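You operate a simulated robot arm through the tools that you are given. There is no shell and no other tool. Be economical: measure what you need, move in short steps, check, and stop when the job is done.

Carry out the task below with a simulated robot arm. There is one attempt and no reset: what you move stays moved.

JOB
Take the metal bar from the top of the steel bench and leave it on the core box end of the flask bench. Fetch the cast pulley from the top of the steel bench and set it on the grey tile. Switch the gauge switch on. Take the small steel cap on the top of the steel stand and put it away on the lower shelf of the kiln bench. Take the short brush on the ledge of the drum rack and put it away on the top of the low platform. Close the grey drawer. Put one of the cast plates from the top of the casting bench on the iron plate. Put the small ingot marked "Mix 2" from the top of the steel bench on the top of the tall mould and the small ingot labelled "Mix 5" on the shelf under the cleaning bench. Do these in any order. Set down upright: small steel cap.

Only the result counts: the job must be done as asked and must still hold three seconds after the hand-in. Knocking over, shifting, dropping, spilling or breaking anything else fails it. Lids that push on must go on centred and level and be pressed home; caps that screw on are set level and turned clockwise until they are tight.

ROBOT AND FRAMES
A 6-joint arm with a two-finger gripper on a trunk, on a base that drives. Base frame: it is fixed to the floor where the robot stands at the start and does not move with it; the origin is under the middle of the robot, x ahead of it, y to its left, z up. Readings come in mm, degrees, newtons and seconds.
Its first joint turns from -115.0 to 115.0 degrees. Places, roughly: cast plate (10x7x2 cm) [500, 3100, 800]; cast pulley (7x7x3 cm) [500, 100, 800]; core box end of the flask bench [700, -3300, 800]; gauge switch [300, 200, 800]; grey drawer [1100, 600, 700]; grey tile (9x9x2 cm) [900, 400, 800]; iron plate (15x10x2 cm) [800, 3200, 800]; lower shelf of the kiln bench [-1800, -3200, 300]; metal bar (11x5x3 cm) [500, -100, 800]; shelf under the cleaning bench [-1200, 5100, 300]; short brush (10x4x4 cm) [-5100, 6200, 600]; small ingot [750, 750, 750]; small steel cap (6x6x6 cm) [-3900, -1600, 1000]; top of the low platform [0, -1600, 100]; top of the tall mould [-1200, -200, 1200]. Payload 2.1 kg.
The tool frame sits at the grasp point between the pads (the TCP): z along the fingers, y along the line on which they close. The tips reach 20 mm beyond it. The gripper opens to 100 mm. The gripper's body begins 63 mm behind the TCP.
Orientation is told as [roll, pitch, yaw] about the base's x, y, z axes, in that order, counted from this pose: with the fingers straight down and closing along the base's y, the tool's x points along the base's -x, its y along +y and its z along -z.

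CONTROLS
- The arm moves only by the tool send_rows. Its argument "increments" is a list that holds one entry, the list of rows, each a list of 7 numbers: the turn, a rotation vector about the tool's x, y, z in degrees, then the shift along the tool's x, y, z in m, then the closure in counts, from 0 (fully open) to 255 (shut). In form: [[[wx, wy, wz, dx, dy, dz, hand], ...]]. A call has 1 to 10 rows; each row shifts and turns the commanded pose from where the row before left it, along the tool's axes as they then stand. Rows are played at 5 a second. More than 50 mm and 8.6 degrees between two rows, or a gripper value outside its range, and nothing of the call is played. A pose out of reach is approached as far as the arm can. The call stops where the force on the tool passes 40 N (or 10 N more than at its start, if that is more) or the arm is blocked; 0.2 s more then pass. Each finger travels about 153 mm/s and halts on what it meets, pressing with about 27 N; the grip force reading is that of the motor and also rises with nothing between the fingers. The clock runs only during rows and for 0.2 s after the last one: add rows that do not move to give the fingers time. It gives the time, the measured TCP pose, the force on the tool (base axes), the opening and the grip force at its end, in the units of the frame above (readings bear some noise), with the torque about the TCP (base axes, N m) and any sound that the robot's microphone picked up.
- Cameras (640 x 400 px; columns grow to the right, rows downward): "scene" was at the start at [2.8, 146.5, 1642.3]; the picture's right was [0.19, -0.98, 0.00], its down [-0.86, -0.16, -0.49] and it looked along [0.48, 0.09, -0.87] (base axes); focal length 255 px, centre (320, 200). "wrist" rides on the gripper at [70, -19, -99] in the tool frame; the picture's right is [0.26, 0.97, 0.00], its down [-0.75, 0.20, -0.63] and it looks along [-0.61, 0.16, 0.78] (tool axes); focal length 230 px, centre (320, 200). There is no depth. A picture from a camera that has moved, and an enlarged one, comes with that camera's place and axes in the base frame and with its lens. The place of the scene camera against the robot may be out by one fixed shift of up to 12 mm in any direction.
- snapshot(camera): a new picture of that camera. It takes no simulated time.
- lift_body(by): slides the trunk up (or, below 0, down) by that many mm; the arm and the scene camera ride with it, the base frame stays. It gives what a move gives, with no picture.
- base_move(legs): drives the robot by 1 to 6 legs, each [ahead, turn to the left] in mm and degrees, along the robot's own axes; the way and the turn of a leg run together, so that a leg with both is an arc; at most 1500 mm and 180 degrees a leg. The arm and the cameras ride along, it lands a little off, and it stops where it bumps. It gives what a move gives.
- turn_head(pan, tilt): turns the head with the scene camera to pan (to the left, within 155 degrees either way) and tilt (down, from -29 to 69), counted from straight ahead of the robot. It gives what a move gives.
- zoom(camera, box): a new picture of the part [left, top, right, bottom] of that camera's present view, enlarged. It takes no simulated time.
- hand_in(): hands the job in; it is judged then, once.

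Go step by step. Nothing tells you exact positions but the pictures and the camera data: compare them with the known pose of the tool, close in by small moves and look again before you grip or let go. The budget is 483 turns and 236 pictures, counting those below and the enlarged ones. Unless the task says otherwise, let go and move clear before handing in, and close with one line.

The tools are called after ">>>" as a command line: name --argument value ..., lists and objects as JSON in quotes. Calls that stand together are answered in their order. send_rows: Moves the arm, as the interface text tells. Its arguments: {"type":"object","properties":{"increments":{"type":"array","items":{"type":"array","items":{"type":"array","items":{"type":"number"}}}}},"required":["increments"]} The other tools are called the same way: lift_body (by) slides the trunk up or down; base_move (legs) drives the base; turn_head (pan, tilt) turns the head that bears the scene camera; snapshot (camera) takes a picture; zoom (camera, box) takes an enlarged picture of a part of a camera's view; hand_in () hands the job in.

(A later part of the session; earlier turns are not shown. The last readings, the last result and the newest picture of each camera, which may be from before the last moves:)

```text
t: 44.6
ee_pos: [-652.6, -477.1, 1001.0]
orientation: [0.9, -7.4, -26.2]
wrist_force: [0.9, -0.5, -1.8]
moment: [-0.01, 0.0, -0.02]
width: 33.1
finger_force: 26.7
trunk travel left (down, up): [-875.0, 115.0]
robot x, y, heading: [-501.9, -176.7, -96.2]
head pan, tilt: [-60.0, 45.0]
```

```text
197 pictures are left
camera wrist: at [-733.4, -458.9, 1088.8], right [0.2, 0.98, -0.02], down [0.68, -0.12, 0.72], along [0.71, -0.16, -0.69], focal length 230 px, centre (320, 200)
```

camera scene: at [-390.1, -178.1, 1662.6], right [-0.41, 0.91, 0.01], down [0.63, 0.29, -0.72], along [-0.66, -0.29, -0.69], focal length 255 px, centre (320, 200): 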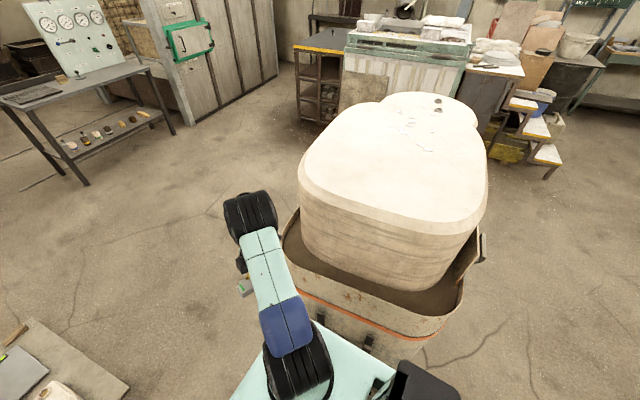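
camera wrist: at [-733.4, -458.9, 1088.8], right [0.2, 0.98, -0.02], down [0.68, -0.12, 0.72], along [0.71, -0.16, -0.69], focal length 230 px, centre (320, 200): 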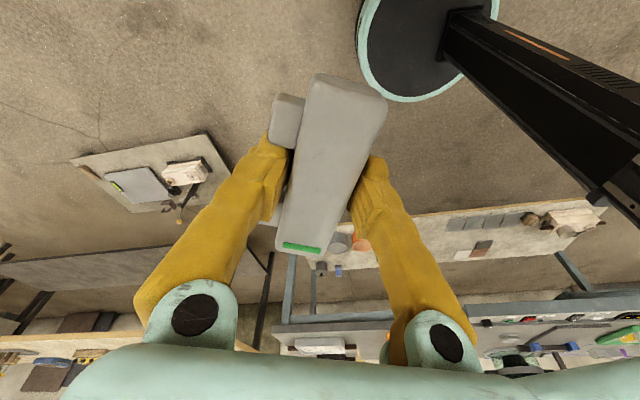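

The robot seems wedged against the tub's foot. I retrace: back up, turn back, and go ahead for more clearance.

>>> base_move --legs '[[-180, 0]]'

>>> snapshot --camera "scene"

```text
t: 46.1
ee_pos: [-632.1, -297.4, 998.6]
orientation: [1.0, -7.2, -26.4]
wrist_force: [0.5, -0.5, -1.7]
moment: [0.03, 0.02, -0.02]
width: 33.0
finger_force: 27.2
trunk travel left (down, up): [-875.0, 115.0]
robot x, y, heading: [-486.5, 7.0, -96.4]
head pan, tilt: [-60.0, 45.0]
```

```text
196 pictures are left
camera scene: at [-415.1, 5.9, 1662.5], right [-0.4, 0.92, 0.0], down [0.65, 0.29, -0.71], along [-0.65, -0.28, -0.71], focal length 255 px, centre (320, 200)
```

scene: 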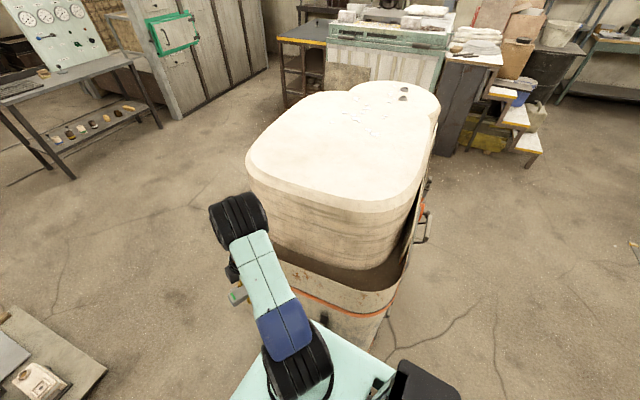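

Level again now. I turn back, move ahead to gain clearance, then take the corridor between the tub and the platform.

>>> base_move --legs '[[0, 96.4], [150, 0], [0, -90], [480, 0]]'

>>> base_move --legs '[[0, -22], [650, 0], [0, 22], [1100, 0], [1100, 0]]'

>>> turn_head --pan 80 --tilt 35

>>> snapshot --camera "scene"

```text
t: 57.8
ee_pos: [-453.5, -795.9, 997.7]
orientation: [1.0, -7.3, -20.6]
wrist_force: [0.1, 1.0, -3.4]
moment: [0.05, 0.0, -0.01]
width: 33.3
finger_force: 27.0
trunk travel left (down, up): [-875.0, 115.0]
robot x, y, heading: [-336.4, -481.6, -90.4]
head pan, tilt: [-60.0, 45.0]
```

```text
t: 74.0
ee_pos: [-636.5, -3565.9, 997.3]
orientation: [1.1, -7.3, -18.1]
wrist_force: [-0.4, -0.2, -2.8]
moment: [0.03, -0.01, -0.01]
width: 33.2
finger_force: 26.8
trunk travel left (down, up): [-875.0, 115.0]
robot x, y, heading: [-532.1, -3249.2, -88.0]
head pan, tilt: [-60.0, 45.0]
```

```text
t: 76.2
ee_pos: [-636.2, -3565.2, 998.2]
orientation: [1.1, -7.3, -18.2]
wrist_force: [0.5, -0.4, -2.6]
moment: [0.04, 0.01, 0.04]
width: 33.1
finger_force: 26.9
trunk travel left (down, up): [-875.0, 115.0]
robot x, y, heading: [-532.7, -3248.3, -88.0]
head pan, tilt: [80.0, 35.0]
```

```text
195 pictures are left
camera scene: at [-311.9, -3201.3, 1677.5], right [-0.14, -0.99, 0.0], down [-0.57, 0.08, -0.82], along [0.81, -0.11, -0.57], focal length 255 px, centre (320, 200)
```

scene: 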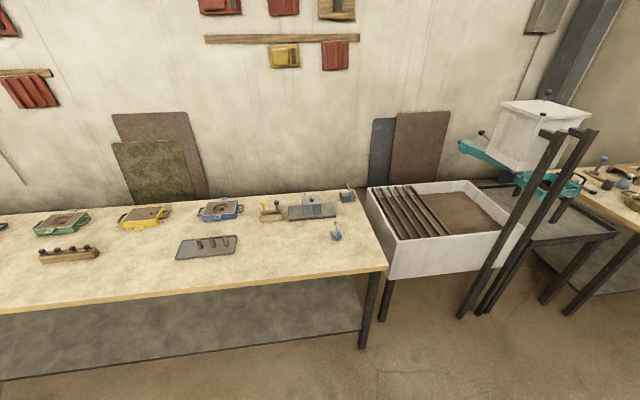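

The flask bench ends at y≈-3600; the spot around (620,-3300) is free. I check for a marked zone, and turn toward the bench.

>>> zoom --camera "scene" --box '[160, 170, 400, 320]'

>>> base_move --legs '[[40, 0], [0, 88]]'

```text
2.67 times, centred on (280, 245) of scene
camera zoom: at [-311.9, -3201.3, 1677.5], right [-0.14, -0.99, 0.0], down [-0.57, 0.08, -0.82], along [0.81, -0.11, -0.57], focal length 680 px, centre (427, 80)
```

zoom: 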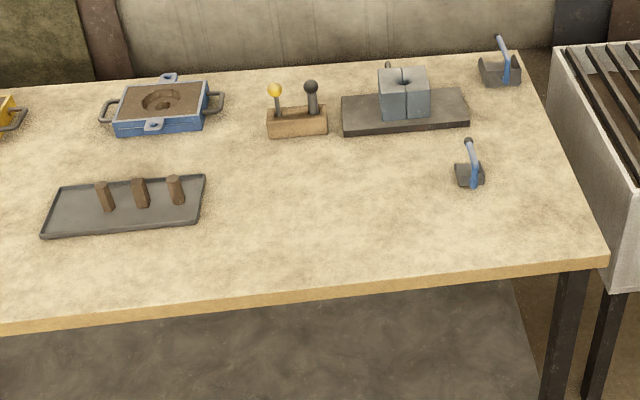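

```text
t: 80.9
ee_pos: [-218.0, -3399.9, 998.0]
orientation: [1.1, -7.3, 70.1]
wrist_force: [0.8, 0.0, -2.9]
moment: [-0.04, 0.02, 0.01]
width: 33.3
finger_force: 26.6
trunk travel left (down, up): [-875.0, 115.0]
robot x, y, heading: [-534.2, -3285.5, 0.2]
head pan, tilt: [80.0, 35.0]
```

I level the tool and drive up to the bench.

>>> send_rows --increments '[[[1.1, 7.3, 0, 0, 0, 0, 255], [0, 0, 0, 0, 0, 0, 255]]]'

>>> base_move --legs '[[800, 0]]'

>>> turn_head --pan 0 --tilt 55

>>> snapshot --camera "scene"

>>> snapshot --camera "wrist"

```text
t: 81.5
ee_pos: [-218.6, -3399.9, 998.2]
orientation: [-0.1, 0.0, 70.1]
wrist_force: [0.6, -0.2, -2.1]
moment: [0.02, -0.01, -0.02]
width: 33.2
finger_force: 26.6
trunk travel left (down, up): [-875.0, 115.0]
robot x, y, heading: [-534.6, -3284.2, 0.3]
head pan, tilt: [80.0, 35.0]
```

```text
t: 85.7
ee_pos: [565.1, -3387.6, 998.0]
orientation: [-0.1, 0.0, 71.0]
wrist_force: [-0.9, -0.2, -3.1]
moment: [0.03, -0.03, 0.02]
width: 33.2
finger_force: 26.9
trunk travel left (down, up): [-875.0, 115.0]
robot x, y, heading: [251.6, -3279.4, 1.0]
head pan, tilt: [80.0, 35.0]
```

```text
t: 87.2
ee_pos: [565.5, -3388.5, 998.8]
orientation: [0.1, 0.0, 70.8]
wrist_force: [-0.3, 0.1, -2.4]
moment: [0.0, 0.02, 0.01]
width: 33.1
finger_force: 27.5
trunk travel left (down, up): [-875.0, 115.0]
robot x, y, heading: [248.8, -3278.7, 0.8]
head pan, tilt: [0.0, 55.0]
```

```text
193 pictures are left
camera scene: at [258.9, -3146.1, 1649.2], right [0.02, -1.0, 0.0], down [-0.82, -0.01, -0.57], along [0.57, 0.01, -0.82], focal length 255 px, centre (320, 200)
```

scene: 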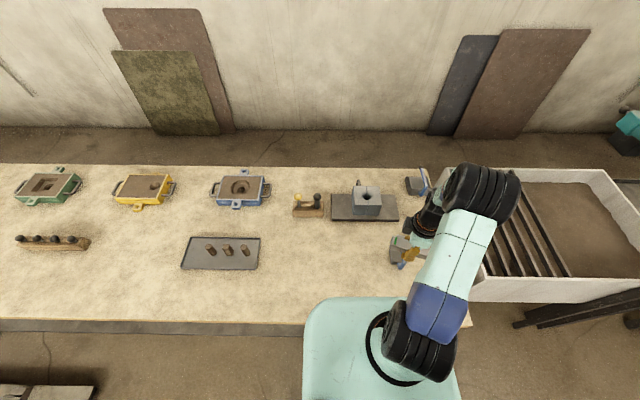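

```text
192 pictures are left
camera wrist: at [561.6, -3460.0, 1096.9], right [-1.0, 0.07, 0.0], down [0.06, 0.77, 0.63], along [0.05, 0.63, -0.78], focal length 230 px, centre (320, 200)
```

wrist: 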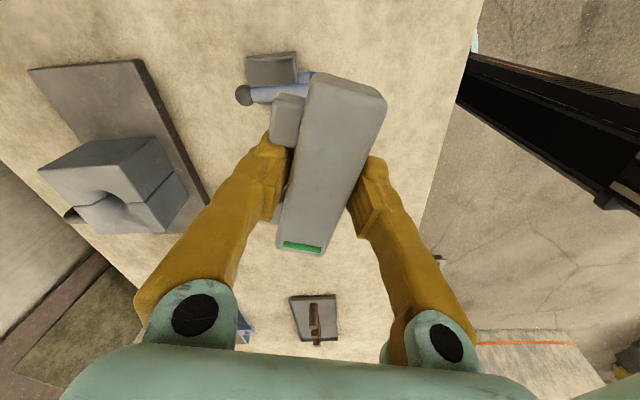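

A trowel lies under the hand, so I shift to a clear spot at about (600,-3300) and lower.

>>> send_rows --increments '[[[0, 0, 0, -0.048, -0.002, 0, 255], [0, 0, 0, -0.048, -0.002, 0, 255], [0, 0, 0, 0, 0, 0.045, 255], [0, 0, 0, 0, 0, 0.045, 255], [0, 0, 0, 0, 0, 0.03, 255], [0, 0, 0, 0, 0, 0, 255]]]'

>>> snapshot --camera "wrist"

>>> snapshot --camera "scene"

```text
t: 88.6
ee_pos: [602.7, -3296.3, 874.7]
orientation: [0.0, 0.1, 70.9]
wrist_force: [0.4, -1.1, -1.8]
moment: [-0.02, 0.01, -0.02]
width: 32.8
finger_force: 27.5
trunk travel left (down, up): [-875.0, 115.0]
robot x, y, heading: [250.9, -3275.5, 0.8]
head pan, tilt: [0.0, 55.0]
```

```text
191 pictures are left
camera wrist: at [597.3, -3368.7, 974.0], right [-1.0, 0.07, 0.0], down [0.06, 0.77, 0.63], along [0.05, 0.63, -0.78], focal length 230 px, centre (320, 200)
```

wrist: 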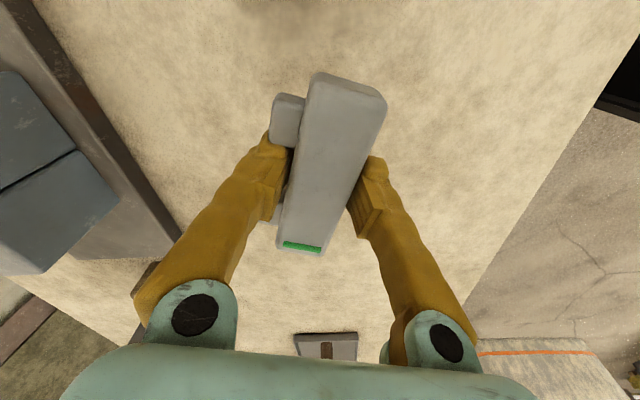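

```text
190 pictures are left
camera scene: at [258.8, -3146.7, 1649.2], right [0.02, -1.0, 0.0], down [-0.82, -0.01, -0.57], along [0.57, 0.01, -0.82], focal length 255 px, centre (320, 200)
```

scene: 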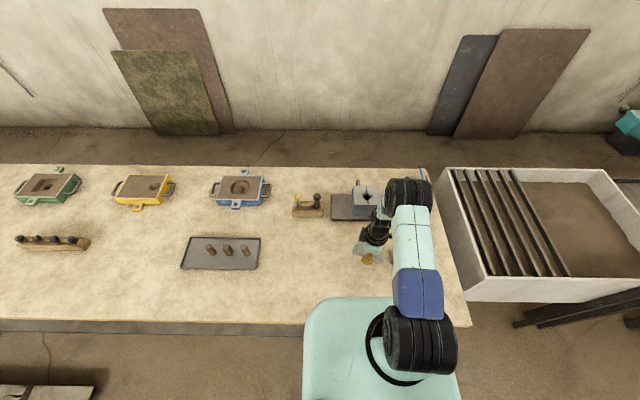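

Clear all around. Lower until contact.

>>> send_rows --increments '[[[0, 0, 0, 0, 0, 0.02, 255], [0, 0, 0, 0, 0, 0.005, 255], [0, 0, 0, 0, 0, 0.004, 255], [0, 0, 0, 0, 0, 0.003, 255], [0, 0, 0, 0, 0, 0.003, 255], [0, 0, 0, 0, 0, 0.003, 255], [0, 0, 0, 0, 0, 0.003, 255], [0, 0, 0, 0, 0, 0.003, 255], [0, 0, 0, 0, 0, 0.003, 255]]]'

```text
t: 90.6
ee_pos: [601.1, -3298.5, 830.0]
orientation: [0.0, 0.0, 71.0]
wrist_force: [-0.2, 0.3, -3.2]
moment: [-0.02, 0.03, 0.0]
width: 33.0
finger_force: 26.9
trunk travel left (down, up): [-875.0, 115.0]
robot x, y, heading: [252.5, -3280.5, 0.8]
head pan, tilt: [0.0, 55.0]
```

>>> send_rows --increments '[[[0, 0, 0, 0, 0, 0.003, 255], [0, 0, 0, 0, 0, 0.003, 255], [0, 0, 0, 0, 0, 0.003, 255], [0, 0, 0, 0, 0, 0.003, 255], [0, 0, 0, 0, 0, 0.003, 255], [0, 0, 0, 0, 0, 0.003, 255], [0, 0, 0, 0, 0, 0.003, 255], [0, 0, 0, 0, 0, 0.003, 255], [0, 0, 0, 0, 0, 0.003, 255], [0, 0, 0, 0, 0, 0.003, 255]]]'

```text
t: 91.9
ee_pos: [600.9, -3298.5, 820.0]
orientation: [-0.6, -0.2, 70.9]
wrist_force: [-4.0, 0.6, 27.5]
moment: [-0.12, 0.6, -0.02]
width: 33.1
finger_force: 27.1
trunk travel left (down, up): [-875.0, 115.0]
robot x, y, heading: [252.1, -3283.5, 0.8]
head pan, tilt: [0.0, 55.0]
stopped in row 6: the force on the tool passed its limit at 46 N (the readings are from after the stop); the commanded pose is now the measured one
```

Contact at z≈820. I release and rise.

>>> send_rows --increments '[[[0, 0, 0, 0, 0, -0.001, 180], [0, 0, 0, 0, 0, 0, 100], [0, 0, 0, 0, 0, 0, 0], [0, 0, 0, 0, 0, 0, 0], [0, 0, 0, 0, 0, -0.04, 0], [0, 0, 0, 0, 0, -0.045, 0], [0, 0, 0, 0, 0, -0.045, 0], [0, 0, 0, 0, 0, -0.045, 0], [0, 0, 0, 0, 0, 0, 0]]]'

>>> snapshot --camera "wrist"

```text
t: 92.4
ee_pos: [610.6, -3301.4, 820.9]
orientation: [-1.4, -0.6, 70.9]
wrist_force: [5.9, -7.6, 14.2]
moment: [-0.05, 0.32, 0.29]
width: 55.1
finger_force: 0.1
trunk travel left (down, up): [-875.0, 115.0]
robot x, y, heading: [249.4, -3280.0, 0.7]
head pan, tilt: [0.0, 55.0]
stopped in row 2: the force on the tool passed its limit at 44 N (the readings are from after the stop); the commanded pose is now the measured one
```

```text
189 pictures are left
camera wrist: at [604.3, -3373.3, 919.6], right [-1.0, 0.07, -0.03], down [0.04, 0.77, 0.63], along [0.07, 0.63, -0.78], focal length 230 px, centre (320, 200)
```

wrist: 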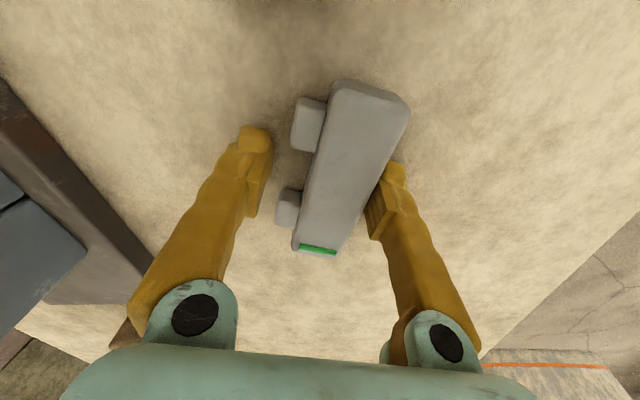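

Bar is down and freed. I open fully while rising.

>>> send_rows --increments '[[[0, 0, 0, 0, 0, -0.006, 100], [0, 0, 0, 0, 0, 0, 0], [0, 0, 0, 0, 0, 0, 0], [1.4, 0.6, 0, 0, 0, -0.04, 0], [0, 0, 0, 0, 0, -0.045, 0], [0, 0, 0, 0, 0, -0.045, 0], [0, 0, 0, 0, 0, -0.045, 0], [0, 0, 0, 0, 0, 0, 0]]]'

>>> snapshot --camera "wrist"

```text
t: 94.2
ee_pos: [602.7, -3297.8, 1000.5]
orientation: [-2.5, 0.2, 70.8]
wrist_force: [0.4, -0.6, -0.1]
moment: [-0.01, 0.01, -0.03]
width: 100.0
finger_force: 0.2
trunk travel left (down, up): [-875.0, 115.0]
robot x, y, heading: [253.3, -3279.8, 1.1]
head pan, tilt: [0.0, 55.0]
```

```text
188 pictures are left
camera wrist: at [593.7, -3367.7, 1100.1], right [-1.0, 0.07, -0.04], down [0.03, 0.79, 0.62], along [0.08, 0.61, -0.79], focal length 230 px, centre (320, 200)
```

wrist: 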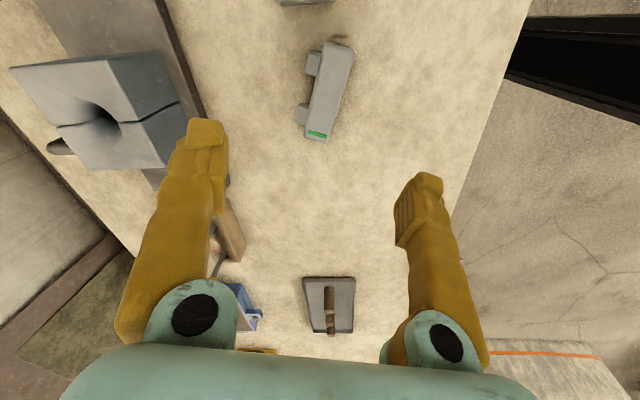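

The bar lies on the core box end. Next the steel cap: I back out and drive toward the steel stand along y≈-1600, resetting the tool's yaw on the way.

>>> base_move --legs '[[-790, 0], [0, 89], [1500, 0], [180, 0], [0, 90]]'

>>> send_rows --increments '[[[-2.5, 0, 0, 0, 0, 0, 0], [0, 0, 8, 0, 0, 0, 0], [0, 0, 8, 0, 0, 0, 0], [0, 0, 8, 0, 0, 0, 0], [0, 0, 8, 0, 0, 0, 0], [0, 0, 8, 0, 0, 0, 0], [0, 0, 8, 0, 0, 0, 0], [0, 0, 8, 0, 0, 0, 0], [0, 0, 8, 0, 0, 0, 0], [0, 0, 6, 0, 0, 0, 0]]]'

>>> turn_head --pan 0 --tilt 20

>>> snapshot --camera "scene"

```text
t: 114.3
ee_pos: [-867.8, -1569.8, 1000.2]
orientation: [-2.5, 0.3, -108.9]
wrist_force: [-0.7, -1.0, 0.6]
moment: [-0.02, 0.0, 0.02]
width: 99.9
finger_force: 0.2
trunk travel left (down, up): [-875.0, 115.0]
robot x, y, heading: [-514.4, -1590.2, -179.1]
head pan, tilt: [0.0, 55.0]
```

```text
t: 116.5
ee_pos: [-867.4, -1568.9, 999.8]
orientation: [-0.3, 0.1, -179.0]
wrist_force: [0.2, 0.7, -0.7]
moment: [0.0, -0.03, -0.01]
width: 100.2
finger_force: 0.0
trunk travel left (down, up): [-875.0, 115.0]
robot x, y, heading: [-516.7, -1586.5, -179.0]
head pan, tilt: [0.0, 55.0]
```

```text
t: 117.5
ee_pos: [-867.5, -1569.4, 1000.1]
orientation: [-0.3, 0.1, -178.8]
wrist_force: [0.1, -0.8, 0.6]
moment: [0.01, 0.03, 0.04]
width: 100.0
finger_force: 0.1
trunk travel left (down, up): [-875.0, 115.0]
robot x, y, heading: [-515.8, -1585.4, -178.9]
head pan, tilt: [0.0, 20.0]
```

```text
187 pictures are left
camera scene: at [-547.5, -1733.2, 1701.2], right [-0.02, 1.0, 0.0], down [0.34, 0.01, -0.94], along [-0.94, -0.02, -0.34], focal length 255 px, centre (320, 200)
```

scene: 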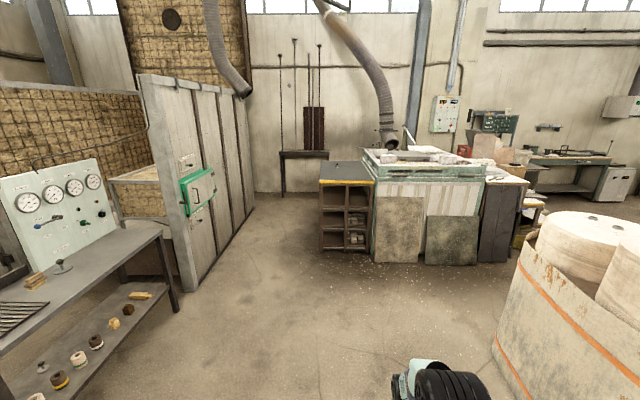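

The steel stand is ahead (front face x≈-3400, left side y≈-1740). I zoom to find the cap.

>>> zoom --camera "scene" --box '[300, 140, 400, 210]'

>>> zoom --camera "scene" --box '[0, 200, 200, 400]'

```text
5.71 times, centred on (350, 175) of scene
camera zoom: at [-547.5, -1733.2, 1701.2], right [-0.02, 1.0, 0.0], down [0.34, 0.01, -0.94], along [-0.94, -0.02, -0.34], focal length 1457 px, centre (149, 343)
```

zoom: 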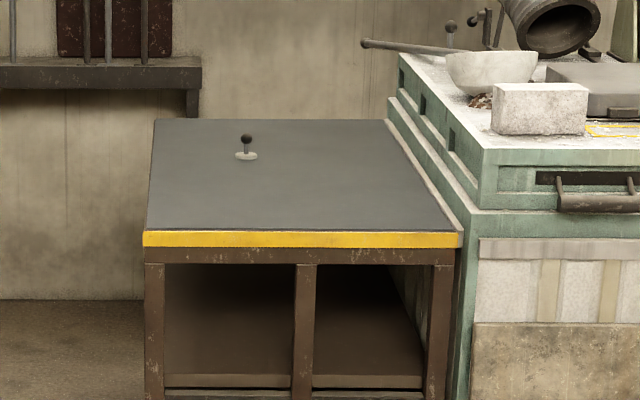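

```text
2.00 times, centred on (100, 300) of scene
camera zoom: at [-547.5, -1733.2, 1701.2], right [-0.02, 1.0, 0.0], down [0.34, 0.01, -0.94], along [-0.94, -0.02, -0.34], focal length 510 px, centre (760, 0)
```

zoom: 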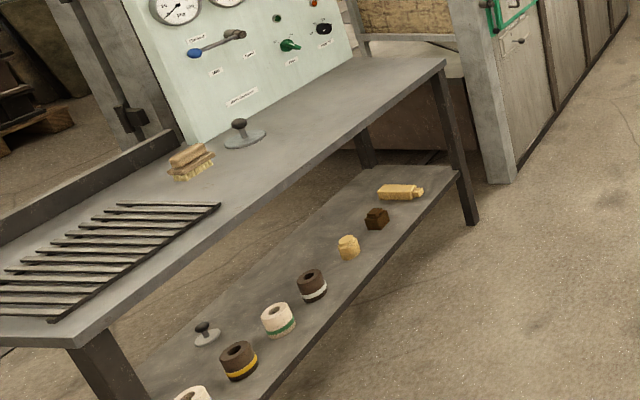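

The cap is a disc with a knob on a stem, about 200 mm in from the stand's left edge. I drive to the stand's left side in the corridor and face +y.

>>> base_move --legs '[[0, 12], [1500, 0], [1500, 0], [220, 0], [0, -103]]'

>>> lift_body --by 110

>>> turn_head --pan 0 --tilt 40

>>> snapshot --camera "scene"

```text
t: 138.1
ee_pos: [-3561.3, -2020.4, 999.9]
orientation: [-0.3, 0.1, 92.1]
wrist_force: [-0.5, -0.2, 0.9]
moment: [-0.03, 0.01, 0.01]
width: 100.2
finger_force: 0.2
trunk travel left (down, up): [-875.0, 115.0]
robot x, y, heading: [-3573.0, -2374.5, 92.4]
head pan, tilt: [0.0, 20.0]
```

```text
t: 139.5
ee_pos: [-3561.9, -2020.9, 1109.4]
orientation: [-0.3, 0.1, 92.2]
wrist_force: [-0.6, -0.4, -0.5]
moment: [0.01, 0.01, 0.03]
width: 99.9
finger_force: 0.1
trunk travel left (down, up): [-985.0, 5.0]
robot x, y, heading: [-3572.5, -2373.0, 91.9]
head pan, tilt: [0.0, 20.0]
```

```text
t: 140.3
ee_pos: [-3560.9, -2019.1, 1108.2]
orientation: [-0.3, 0.2, 92.2]
wrist_force: [0.5, 0.9, -0.7]
moment: [0.0, 0.0, -0.03]
width: 100.0
finger_force: 0.0
trunk travel left (down, up): [-985.0, 5.0]
robot x, y, heading: [-3572.8, -2374.8, 92.1]
head pan, tilt: [0.0, 40.0]
```

```text
184 pictures are left
camera scene: at [-3715.1, -2359.3, 1779.9], right [1.0, 0.04, 0.0], down [0.02, -0.64, -0.77], along [-0.03, 0.77, -0.64], focal length 255 px, centre (320, 200)
```

scene: 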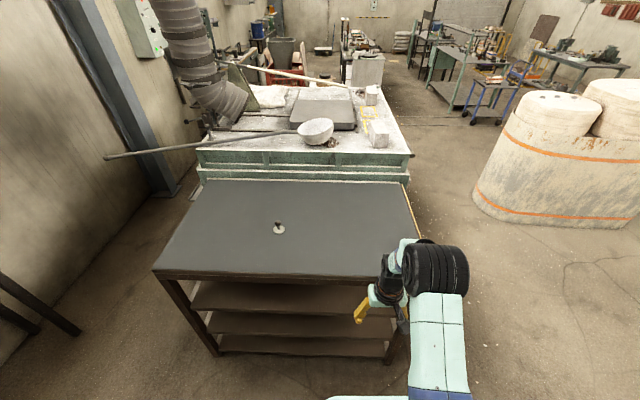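

The cap is at about (-3924,-1595); the stand's side is open shelving with the lowest shelf at z≈290, so the floor disc can pass under. I line up with x≈-3920.

>>> base_move --legs '[[0, 88], [350, 0], [0, -90], [350, 0]]'

>>> turn_head --pan -20 --tilt 60

>>> snapshot --camera "scene"

>>> snapshot --camera "wrist"

```text
t: 152.1
ee_pos: [-3809.9, -1664.4, 1110.2]
orientation: [-0.3, 0.0, 83.5]
wrist_force: [-0.6, -0.2, -0.4]
moment: [0.02, 0.01, -0.01]
width: 99.8
finger_force: 0.1
trunk travel left (down, up): [-985.0, 5.0]
robot x, y, heading: [-3872.3, -2007.0, 83.6]
head pan, tilt: [0.0, 40.0]
```

```text
t: 153.0
ee_pos: [-3809.4, -1661.5, 1108.6]
orientation: [-0.4, 0.1, 83.5]
wrist_force: [0.9, 0.8, -1.2]
moment: [-0.02, -0.01, 0.0]
width: 100.3
finger_force: 0.0
trunk travel left (down, up): [-985.0, 5.0]
robot x, y, heading: [-3872.5, -2007.0, 83.5]
head pan, tilt: [-20.0, 60.0]
```

```text
183 pictures are left
camera scene: at [-3991.0, -1998.4, 1753.2], right [0.9, -0.45, 0.0], down [-0.39, -0.78, -0.5], along [0.22, 0.45, -0.87], focal length 255 px, centre (320, 200)
```

scene: 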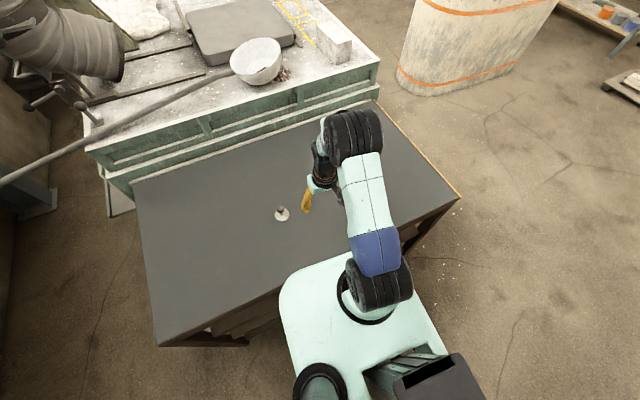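

```text
182 pictures are left
camera wrist: at [-3799.1, -1732.3, 1208.5], right [-0.99, -0.15, 0.0], down [-0.12, 0.77, 0.63], along [-0.09, 0.62, -0.78], focal length 230 px, centre (320, 200)
```

wrist: 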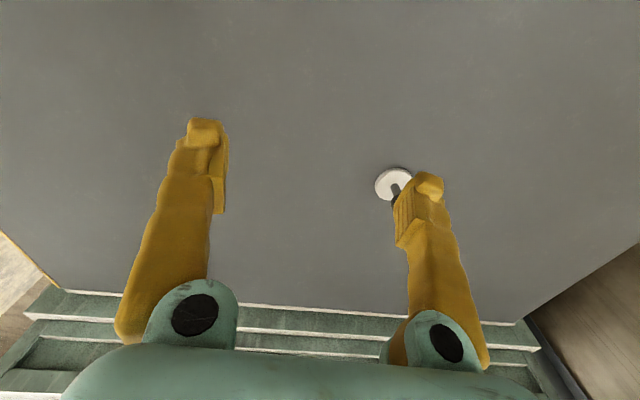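

Cap at about (-3915,-1585). I drive 90 mm closer and move the hand sideways over it.

>>> base_move --legs '[[90, 0]]'

>>> send_rows --increments '[[[0, 0, 0, 0, 0.04, 0, 0], [0, 0, 0, 0, 0.04, 0, 0], [0, 0, 0, 0, 0.035, 0, 0], [0, 0, 0, 0, 0, 0, 0]]]'

>>> snapshot --camera "wrist"

```text
t: 153.8
ee_pos: [-3808.2, -1645.6, 1108.9]
orientation: [-0.3, 0.0, 83.7]
wrist_force: [0.7, 0.6, 0.0]
moment: [0.03, 0.02, -0.01]
width: 100.1
finger_force: 0.1
trunk travel left (down, up): [-985.0, 5.0]
robot x, y, heading: [-3870.6, -1992.0, 83.6]
head pan, tilt: [-20.0, 60.0]
stopped in leg 1: the robot was blocked; the commanded pose is now the measured one
```

```text
t: 154.8
ee_pos: [-3921.6, -1630.8, 1107.1]
orientation: [-0.3, 0.0, 83.7]
wrist_force: [0.5, -0.6, -0.2]
moment: [-0.05, 0.02, -0.02]
width: 100.0
finger_force: 0.1
trunk travel left (down, up): [-985.0, 5.0]
robot x, y, heading: [-3872.4, -1994.2, 83.6]
head pan, tilt: [-20.0, 60.0]
```

```text
181 pictures are left
camera wrist: at [-3911.0, -1701.6, 1206.2], right [-0.99, -0.15, 0.0], down [-0.12, 0.77, 0.63], along [-0.09, 0.62, -0.78], focal length 230 px, centre (320, 200)
```

wrist: 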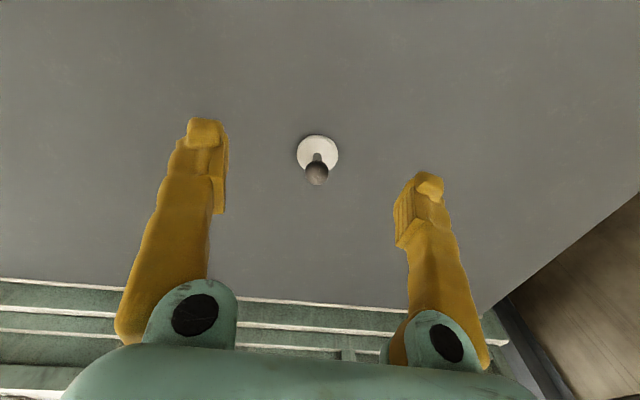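

The floor disc is blocked by the stand's foot, so I must reach farther. I test the reach by moving the hand forward.

>>> send_rows --increments '[[[0, 0, 0, -0.03, 0, 0.03, 0], [0, 0, 0, -0.03, 0, 0.01, 0], [0, 0, 0, 0, 0, 0, 0]]]'

>>> snapshot --camera "wrist"

```text
t: 155.6
ee_pos: [-3913.7, -1570.3, 1066.2]
orientation: [-0.3, 0.0, 83.6]
wrist_force: [-0.2, -0.2, 0.1]
moment: [0.02, 0.0, -0.01]
width: 100.1
finger_force: 0.1
trunk travel left (down, up): [-985.0, 5.0]
robot x, y, heading: [-3868.9, -1990.1, 83.9]
head pan, tilt: [-20.0, 60.0]
```

```text
180 pictures are left
camera wrist: at [-3903.8, -1642.7, 1165.8], right [-0.99, -0.15, 0.0], down [-0.12, 0.77, 0.63], along [-0.09, 0.62, -0.78], focal length 230 px, centre (320, 200)
```

wrist: 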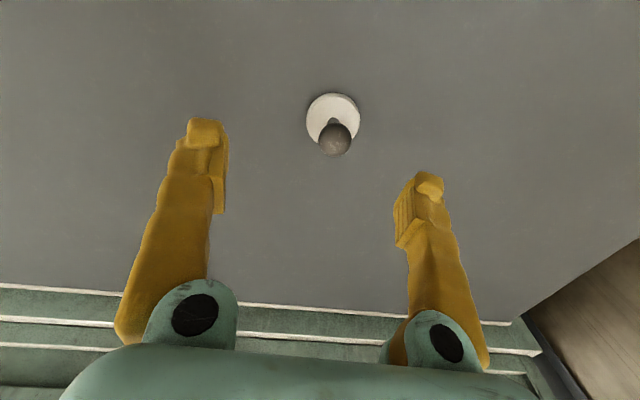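

Reach is fine. The cap's base is at ≈(-3925,-1570,947). I centre over it and lower partway.

>>> send_rows --increments '[[[0, 0, 0, 0.001, 0.012, 0.03, 0], [0, 0, 0, 0, 0, 0.025, 0], [0, 0, 0, 0, 0, 0, 0]]]'

>>> snapshot --camera "wrist"

```text
t: 156.4
ee_pos: [-3926.5, -1570.4, 1011.7]
orientation: [-0.3, -0.1, 83.6]
wrist_force: [0.5, -0.7, 0.6]
moment: [-0.01, -0.01, -0.01]
width: 100.1
finger_force: 0.1
trunk travel left (down, up): [-985.0, 5.0]
robot x, y, heading: [-3870.7, -1992.2, 83.8]
head pan, tilt: [-20.0, 60.0]
```

```text
179 pictures are left
camera wrist: at [-3915.5, -1641.6, 1110.0], right [-0.99, -0.15, 0.0], down [-0.12, 0.77, 0.63], along [-0.09, 0.62, -0.78], focal length 230 px, centre (320, 200)
```

wrist: 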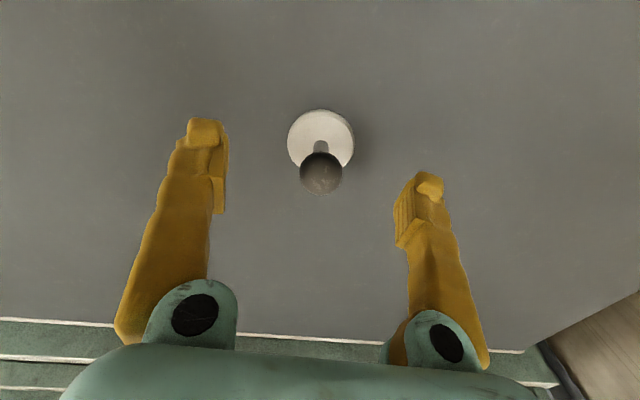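

Well centred. Lower until the tips are just above the stand top.

>>> send_rows --increments '[[[0, 0, 0, 0, 0, 0.02, 0], [0, 0, 0, 0, 0, 0.012, 0], [0, 0, 0, 0, 0, 0.004, 0], [0, 0, 0, 0, 0, 0.003, 0], [0, 0, 0, 0, 0, 0.003, 0], [0, 0, 0, 0, 0, 0.003, 0]]]'

>>> snapshot --camera "wrist"

```text
t: 157.8
ee_pos: [-3926.5, -1573.3, 968.2]
orientation: [-0.3, -0.1, 83.7]
wrist_force: [0.2, -0.9, 0.3]
moment: [0.01, 0.0, -0.01]
width: 99.9
finger_force: 0.0
trunk travel left (down, up): [-985.0, 5.0]
robot x, y, heading: [-3869.2, -1989.9, 83.8]
head pan, tilt: [-20.0, 60.0]
```

```text
178 pictures are left
camera wrist: at [-3916.8, -1644.1, 1068.1], right [-0.99, -0.15, 0.0], down [-0.12, 0.77, 0.63], along [-0.09, 0.62, -0.78], focal length 230 px, centre (320, 200)
```

wrist: 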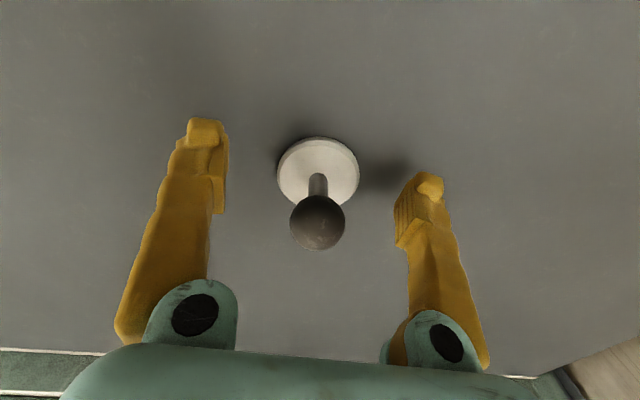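

>>> send_rows --increments '[[[0, 0, 0, 0, 0, 0.003, 0], [0, 0, 0, 0, 0, 0.003, 0], [0, 0, 0, 0, 0, 0.003, 0], [0, 0, 0, 0, 0, 0.003, 0], [0, 0, 0, 0, 0, 0.003, 0], [0, 0, 0, 0, 0, 0.003, 0]]]'

>>> snapshot --camera "wrist"

```text
t: 159.2
ee_pos: [-3925.8, -1573.2, 955.6]
orientation: [0.0, -0.9, 83.6]
wrist_force: [2.1, -5.4, 21.8]
moment: [-0.23, 0.14, 0.1]
width: 100.1
finger_force: 0.0
trunk travel left (down, up): [-985.0, 5.0]
robot x, y, heading: [-3870.1, -1993.7, 83.4]
head pan, tilt: [-20.0, 60.0]
stopped in row 6: the force on the tool passed its limit at 44 N (the readings are from after the stop); the commanded pose is now the measured one
```

```text
177 pictures are left
camera wrist: at [-3915.8, -1645.4, 1054.3], right [-0.99, -0.15, 0.0], down [-0.12, 0.76, 0.64], along [-0.09, 0.63, -0.77], focal length 230 px, centre (320, 200)
```

wrist: 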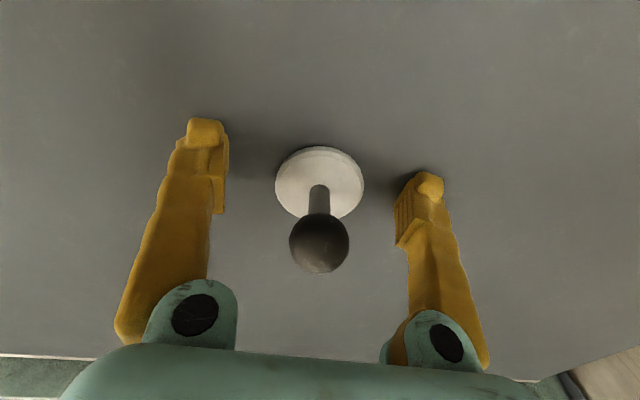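

Table contact gives the stand top at z≈936; the cap's ball knob is centred near z 983. I will grip the knob: raise to that height and close.

>>> send_rows --increments '[[[0, 0.9, 0, -0.003, 0.001, -0.028, 0], [0, 0, 0, 0, 0, 0, 0], [0, 0, 0, 0, 0, 0, 100], [0, 0, 0, 0, 0, 0, 170], [0, 0, 0, 0, 0, 0, 255], [0, 0, 0, 0, 0, 0, 255]]]'

>>> snapshot --camera "wrist"

```text
t: 160.6
ee_pos: [-3927.5, -1564.7, 982.2]
orientation: [0.0, 0.4, 83.7]
wrist_force: [-0.2, 0.3, 0.5]
moment: [-0.03, 0.01, -0.02]
width: 18.1
finger_force: 26.6
trunk travel left (down, up): [-985.0, 5.0]
robot x, y, heading: [-3867.1, -1991.9, 83.4]
head pan, tilt: [-20.0, 60.0]
```

```text
176 pictures are left
camera wrist: at [-3917.0, -1634.0, 1081.8], right [-0.99, -0.15, 0.0], down [-0.12, 0.77, 0.62], along [-0.09, 0.62, -0.78], focal length 230 px, centre (320, 200)
```

wrist: 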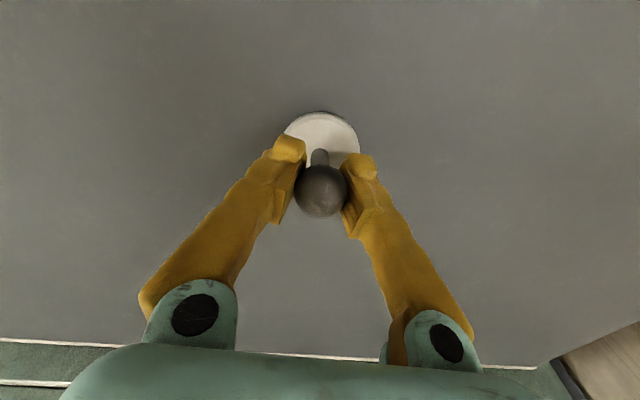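

Gripped at 18 mm on the knob. I lift and look.

>>> send_rows --increments '[[[0, 0, 0, 0, 0, -0.01, 255], [0, 0, 0, 0, 0, -0.03, 255], [0, 0, 0, 0, 0, -0.04, 255], [0, 0, 0, 0, 0, -0.04, 255], [0, 0, 0, 0, 0, 0, 255]]]'

>>> snapshot --camera "wrist"

```text
t: 161.8
ee_pos: [-3934.2, -1564.7, 1100.5]
orientation: [0.0, 0.4, 83.5]
wrist_force: [0.3, -0.6, -1.1]
moment: [0.0, 0.0, -0.01]
width: 18.3
finger_force: 27.2
trunk travel left (down, up): [-985.0, 5.0]
robot x, y, heading: [-3870.0, -1991.7, 83.8]
head pan, tilt: [-20.0, 60.0]
```

```text
175 pictures are left
camera wrist: at [-3922.1, -1634.6, 1200.8], right [-0.99, -0.15, 0.0], down [-0.12, 0.77, 0.62], along [-0.09, 0.62, -0.78], focal length 230 px, centre (320, 200)
```

wrist: 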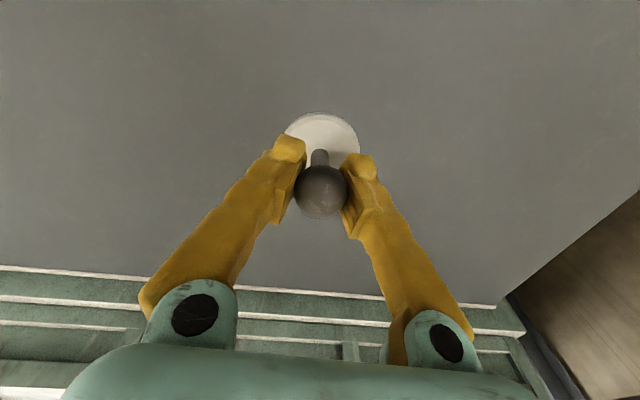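

The cap is held. I back away and drive to the front of the kiln bench around (-1810,-2400), facing it.

>>> base_move --legs '[[-400, 0], [0, -83.6], [1500, 0], [600, 0], [0, -90]]'

>>> turn_head --pan 0 --tilt 45

>>> snapshot --camera "scene"

>>> snapshot --camera "wrist"

```text
t: 181.8
ee_pos: [-1706.1, -2892.3, 1101.7]
orientation: [-0.1, 0.4, -92.0]
wrist_force: [-0.1, -0.6, -2.5]
moment: [-0.01, 0.04, 0.01]
width: 17.6
finger_force: 27.1
trunk travel left (down, up): [-985.0, 5.0]
robot x, y, heading: [-1798.6, -2474.0, -91.8]
head pan, tilt: [-20.0, 60.0]
```

```text
t: 182.6
ee_pos: [-1706.8, -2893.6, 1101.7]
orientation: [-0.1, 0.4, -92.0]
wrist_force: [-0.6, -0.4, -1.1]
moment: [-0.01, -0.02, 0.03]
width: 17.3
finger_force: 27.1
trunk travel left (down, up): [-985.0, 5.0]
robot x, y, heading: [-1799.5, -2469.9, -92.0]
head pan, tilt: [0.0, 45.0]
```

```text
174 pictures are left
camera scene: at [-1665.5, -2503.4, 1772.6], right [-1.0, 0.03, 0.0], down [0.02, 0.71, -0.71], along [-0.02, -0.71, -0.71], focal length 255 px, centre (320, 200)
```

scene: 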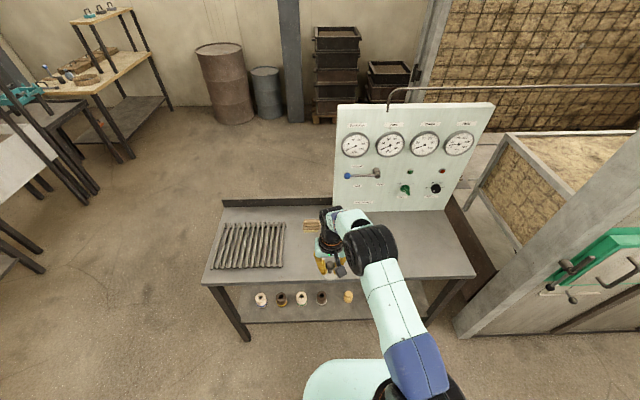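

```text
173 pictures are left
camera wrist: at [-1723.0, -2823.0, 1200.5], right [0.97, 0.23, 0.0], down [0.18, -0.76, 0.62], along [0.14, -0.61, -0.78], focal length 230 px, centre (320, 200)
```

wrist: 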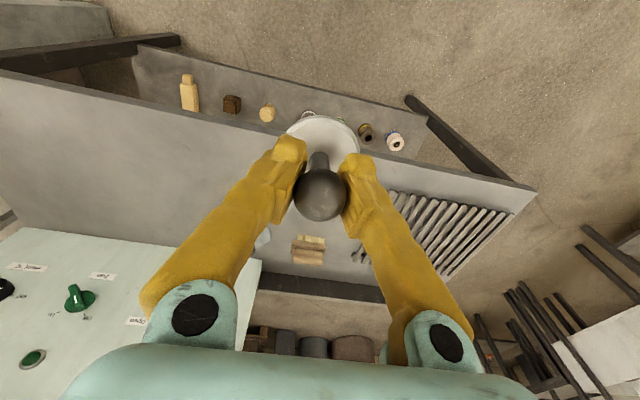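

I back up a little, then lower the trunk so the hand is at shelf level and I can see under the bench.

>>> base_move --legs '[[-80, 0]]'

>>> lift_body --by -700

>>> turn_head --pan -10 --tilt 45

>>> snapshot --camera "scene"

>>> snapshot --camera "wrist"

```text
t: 183.7
ee_pos: [-1706.8, -2819.8, 1095.8]
orientation: [0.0, 1.1, -92.1]
wrist_force: [0.5, -1.0, -0.6]
moment: [-0.05, -0.04, 0.02]
width: 17.7
finger_force: 27.8
trunk travel left (down, up): [-985.0, 5.0]
robot x, y, heading: [-1797.4, -2388.1, -91.9]
head pan, tilt: [0.0, 45.0]
```

```text
refused: -700 is not a number from -400 to 400
```

```text
t: 184.4
ee_pos: [-1706.2, -2808.9, 1099.4]
orientation: [0.0, 0.3, -92.1]
wrist_force: [-0.4, 0.6, -1.1]
moment: [-0.05, 0.0, -0.01]
width: 17.5
finger_force: 26.9
trunk travel left (down, up): [-985.0, 5.0]
robot x, y, heading: [-1801.8, -2389.9, -91.8]
head pan, tilt: [-10.0, 45.0]
```

```text
172 pictures are left
camera scene: at [-1676.1, -2406.3, 1772.9], right [-0.98, 0.21, 0.0], down [0.15, 0.69, -0.71], along [-0.15, -0.7, -0.7], focal length 255 px, centre (320, 200)
```

scene: 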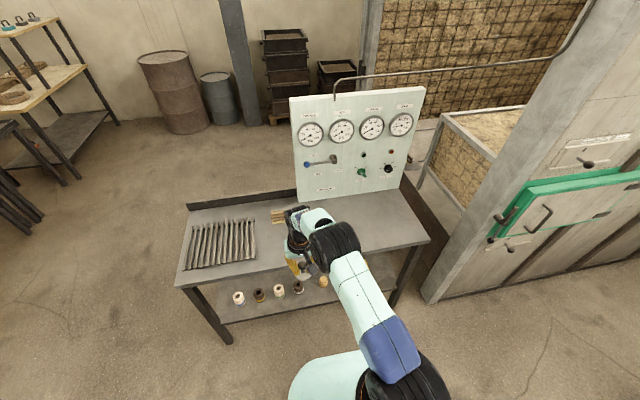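

```text
171 pictures are left
camera wrist: at [-1721.3, -2739.7, 1199.8], right [0.97, 0.22, 0.0], down [0.17, -0.76, 0.62], along [0.14, -0.61, -0.78], focal length 230 px, centre (320, 200)
```

wrist: 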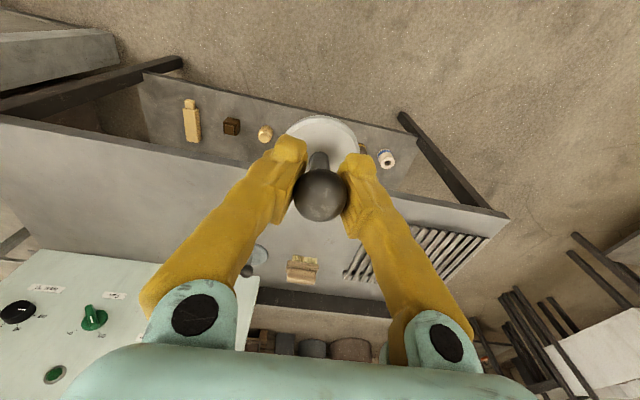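

The shelf's front edge is at y≈-3005, with items in a row at y≈-3150; a free strip lies in front. I lower the trunk in two steps.

>>> lift_body --by -400

>>> lift_body --by -300

>>> turn_head --pan -10 --tilt 40

>>> snapshot --camera "scene"

>>> snapshot --camera "wrist"

```text
t: 188.2
ee_pos: [-1706.2, -2819.8, 696.0]
orientation: [-0.1, 0.9, -92.1]
wrist_force: [-0.5, 0.6, -0.7]
moment: [0.01, 0.02, -0.01]
width: 17.0
finger_force: 27.0
trunk travel left (down, up): [-585.0, 405.0]
robot x, y, heading: [-1797.2, -2388.9, -92.3]
head pan, tilt: [-10.0, 45.0]
```

```text
t: 191.2
ee_pos: [-1705.6, -2818.6, 396.4]
orientation: [-0.1, 0.8, -92.1]
wrist_force: [0.5, -0.1, -1.5]
moment: [0.04, -0.02, 0.0]
width: 17.5
finger_force: 26.6
trunk travel left (down, up): [-285.0, 705.0]
robot x, y, heading: [-1799.9, -2389.6, -92.0]
head pan, tilt: [-10.0, 45.0]
```

```text
t: 191.9
ee_pos: [-1706.5, -2818.8, 395.3]
orientation: [-0.1, 0.9, -92.1]
wrist_force: [-0.6, 0.1, -1.3]
moment: [0.03, 0.01, -0.01]
width: 17.1
finger_force: 27.6
trunk travel left (down, up): [-285.0, 705.0]
robot x, y, heading: [-1798.9, -2393.0, -92.0]
head pan, tilt: [-10.0, 40.0]
```

```text
170 pictures are left
camera scene: at [-1677.6, -2425.1, 1079.8], right [-0.98, 0.21, 0.0], down [0.13, 0.63, -0.77], along [-0.16, -0.75, -0.64], focal length 255 px, centre (320, 200)
```

scene: 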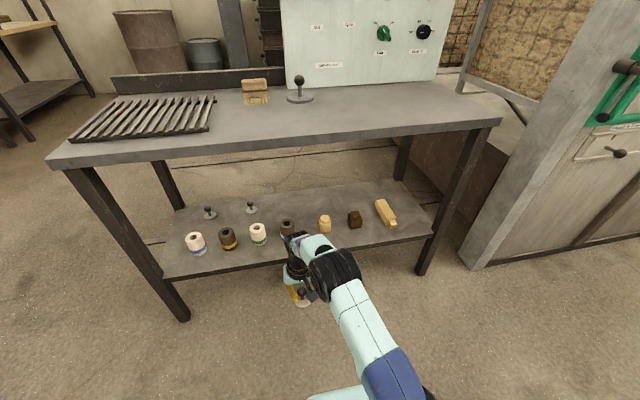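

```text
169 pictures are left
camera wrist: at [-1722.3, -2750.0, 496.3], right [0.97, 0.22, 0.0], down [0.17, -0.77, 0.62], along [0.14, -0.6, -0.79], focal length 230 px, centre (320, 200)
```

wrist: 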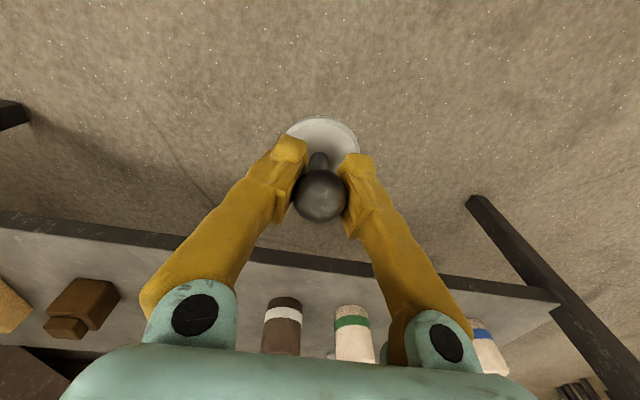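

The shelf is at z≈278, front edge y≈-3030. I aim for a free spot at about (-1778,-3072) between the dark ring and the yellow cone; first shift sideways, then drive forward.

>>> send_rows --increments '[[[0, 0, 0, 0, -0.036, 0, 255], [0, 0, 0, 0, -0.036, -0.02, 255], [0, 0, 0, 0, 0, 0, 255]]]'

>>> base_move --legs '[[210, 0]]'

>>> snapshot --camera "scene"

>>> snapshot --camera "wrist"

```text
t: 192.7
ee_pos: [-1779.1, -2818.4, 420.5]
orientation: [-0.1, 0.9, -92.2]
wrist_force: [-0.3, 0.0, -0.6]
moment: [0.01, 0.0, 0.0]
width: 17.2
finger_force: 27.5
trunk travel left (down, up): [-285.0, 705.0]
robot x, y, heading: [-1799.7, -2390.4, -92.0]
head pan, tilt: [-10.0, 40.0]
```

```text
t: 194.3
ee_pos: [-1786.2, -3028.8, 419.6]
orientation: [-0.1, 0.9, -92.0]
wrist_force: [0.6, 0.3, -2.0]
moment: [0.0, -0.04, -0.02]
width: 17.4
finger_force: 26.9
trunk travel left (down, up): [-285.0, 705.0]
robot x, y, heading: [-1808.8, -2599.4, -91.9]
head pan, tilt: [-10.0, 40.0]
```

```text
168 pictures are left
camera scene: at [-1684.7, -2634.4, 1079.8], right [-0.98, 0.21, 0.0], down [0.13, 0.63, -0.77], along [-0.16, -0.75, -0.64], focal length 255 px, centre (320, 200)
```

scene: 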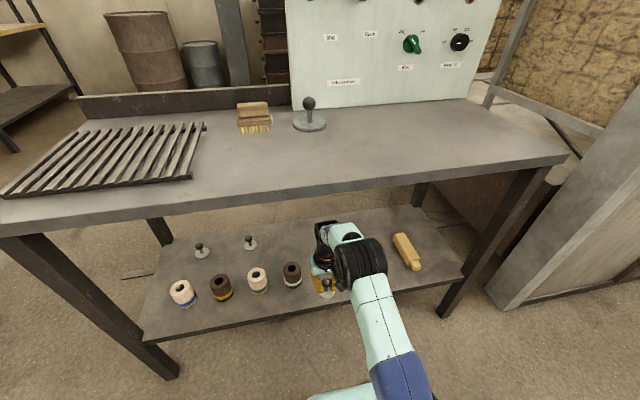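

```text
167 pictures are left
camera wrist: at [-1801.7, -2959.0, 519.5], right [0.97, 0.22, 0.0], down [0.17, -0.77, 0.62], along [0.14, -0.6, -0.79], focal length 230 px, centre (320, 200)
```

wrist: 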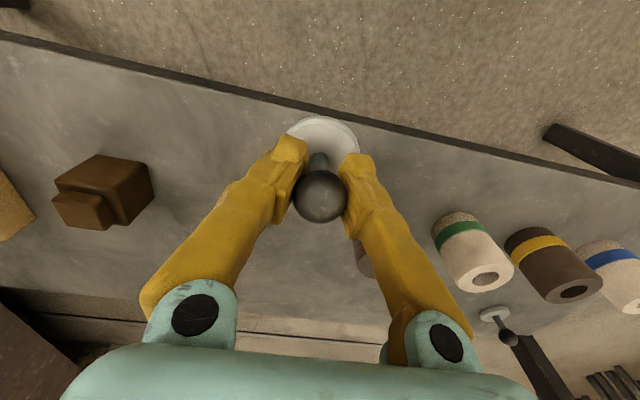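

Position is good. I move 43 mm forward, then lower.

>>> send_rows --increments '[[[0, 0.9, 0, -0.043, 0.006, 0, 255], [0, 0, 0, 0, 0, 0.04, 255], [0, 0, 0, 0, 0, 0.035, 255], [0, 0, 0, 0, 0, 0, 255]]]'

>>> snapshot --camera "wrist"

>>> zoom --camera "scene" --box '[230, 200, 430, 325]'

```text
t: 195.3
ee_pos: [-1780.8, -3065.9, 343.8]
orientation: [-0.1, 1.9, -92.0]
wrist_force: [0.2, 1.0, -0.8]
moment: [0.0, 0.01, 0.0]
width: 17.2
finger_force: 26.8
out of reach, approached as far as the arm can: row 3
trunk travel left (down, up): [-285.0, 705.0]
robot x, y, heading: [-1810.3, -2603.0, -91.8]
head pan, tilt: [-10.0, 40.0]
```

```text
166 pictures are left
camera wrist: at [-1795.7, -2997.3, 444.4], right [0.97, 0.22, 0.01], down [0.17, -0.78, 0.6], along [0.14, -0.59, -0.8], focal length 230 px, centre (320, 200)
```

wrist: 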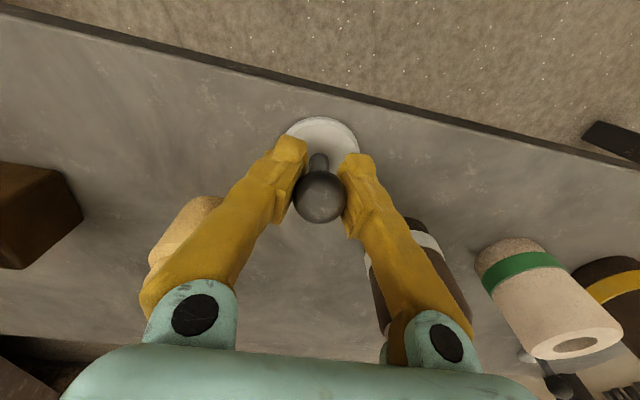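

```text
3.20 times, centred on (330, 262) of scene
camera zoom: at [-1684.7, -2634.3, 1079.9], right [-0.98, 0.21, 0.0], down [0.13, 0.63, -0.77], along [-0.16, -0.75, -0.64], focal length 816 px, centre (288, 0)
```

zoom: 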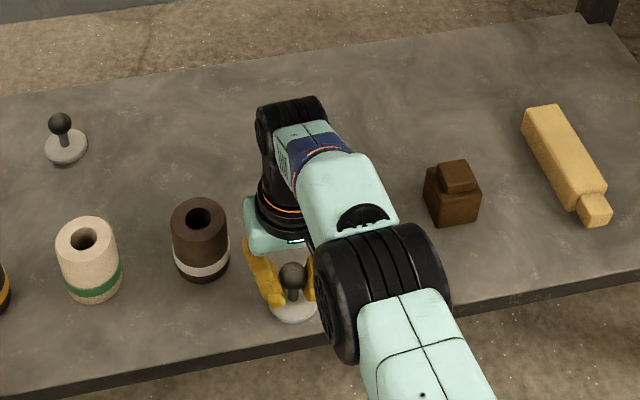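

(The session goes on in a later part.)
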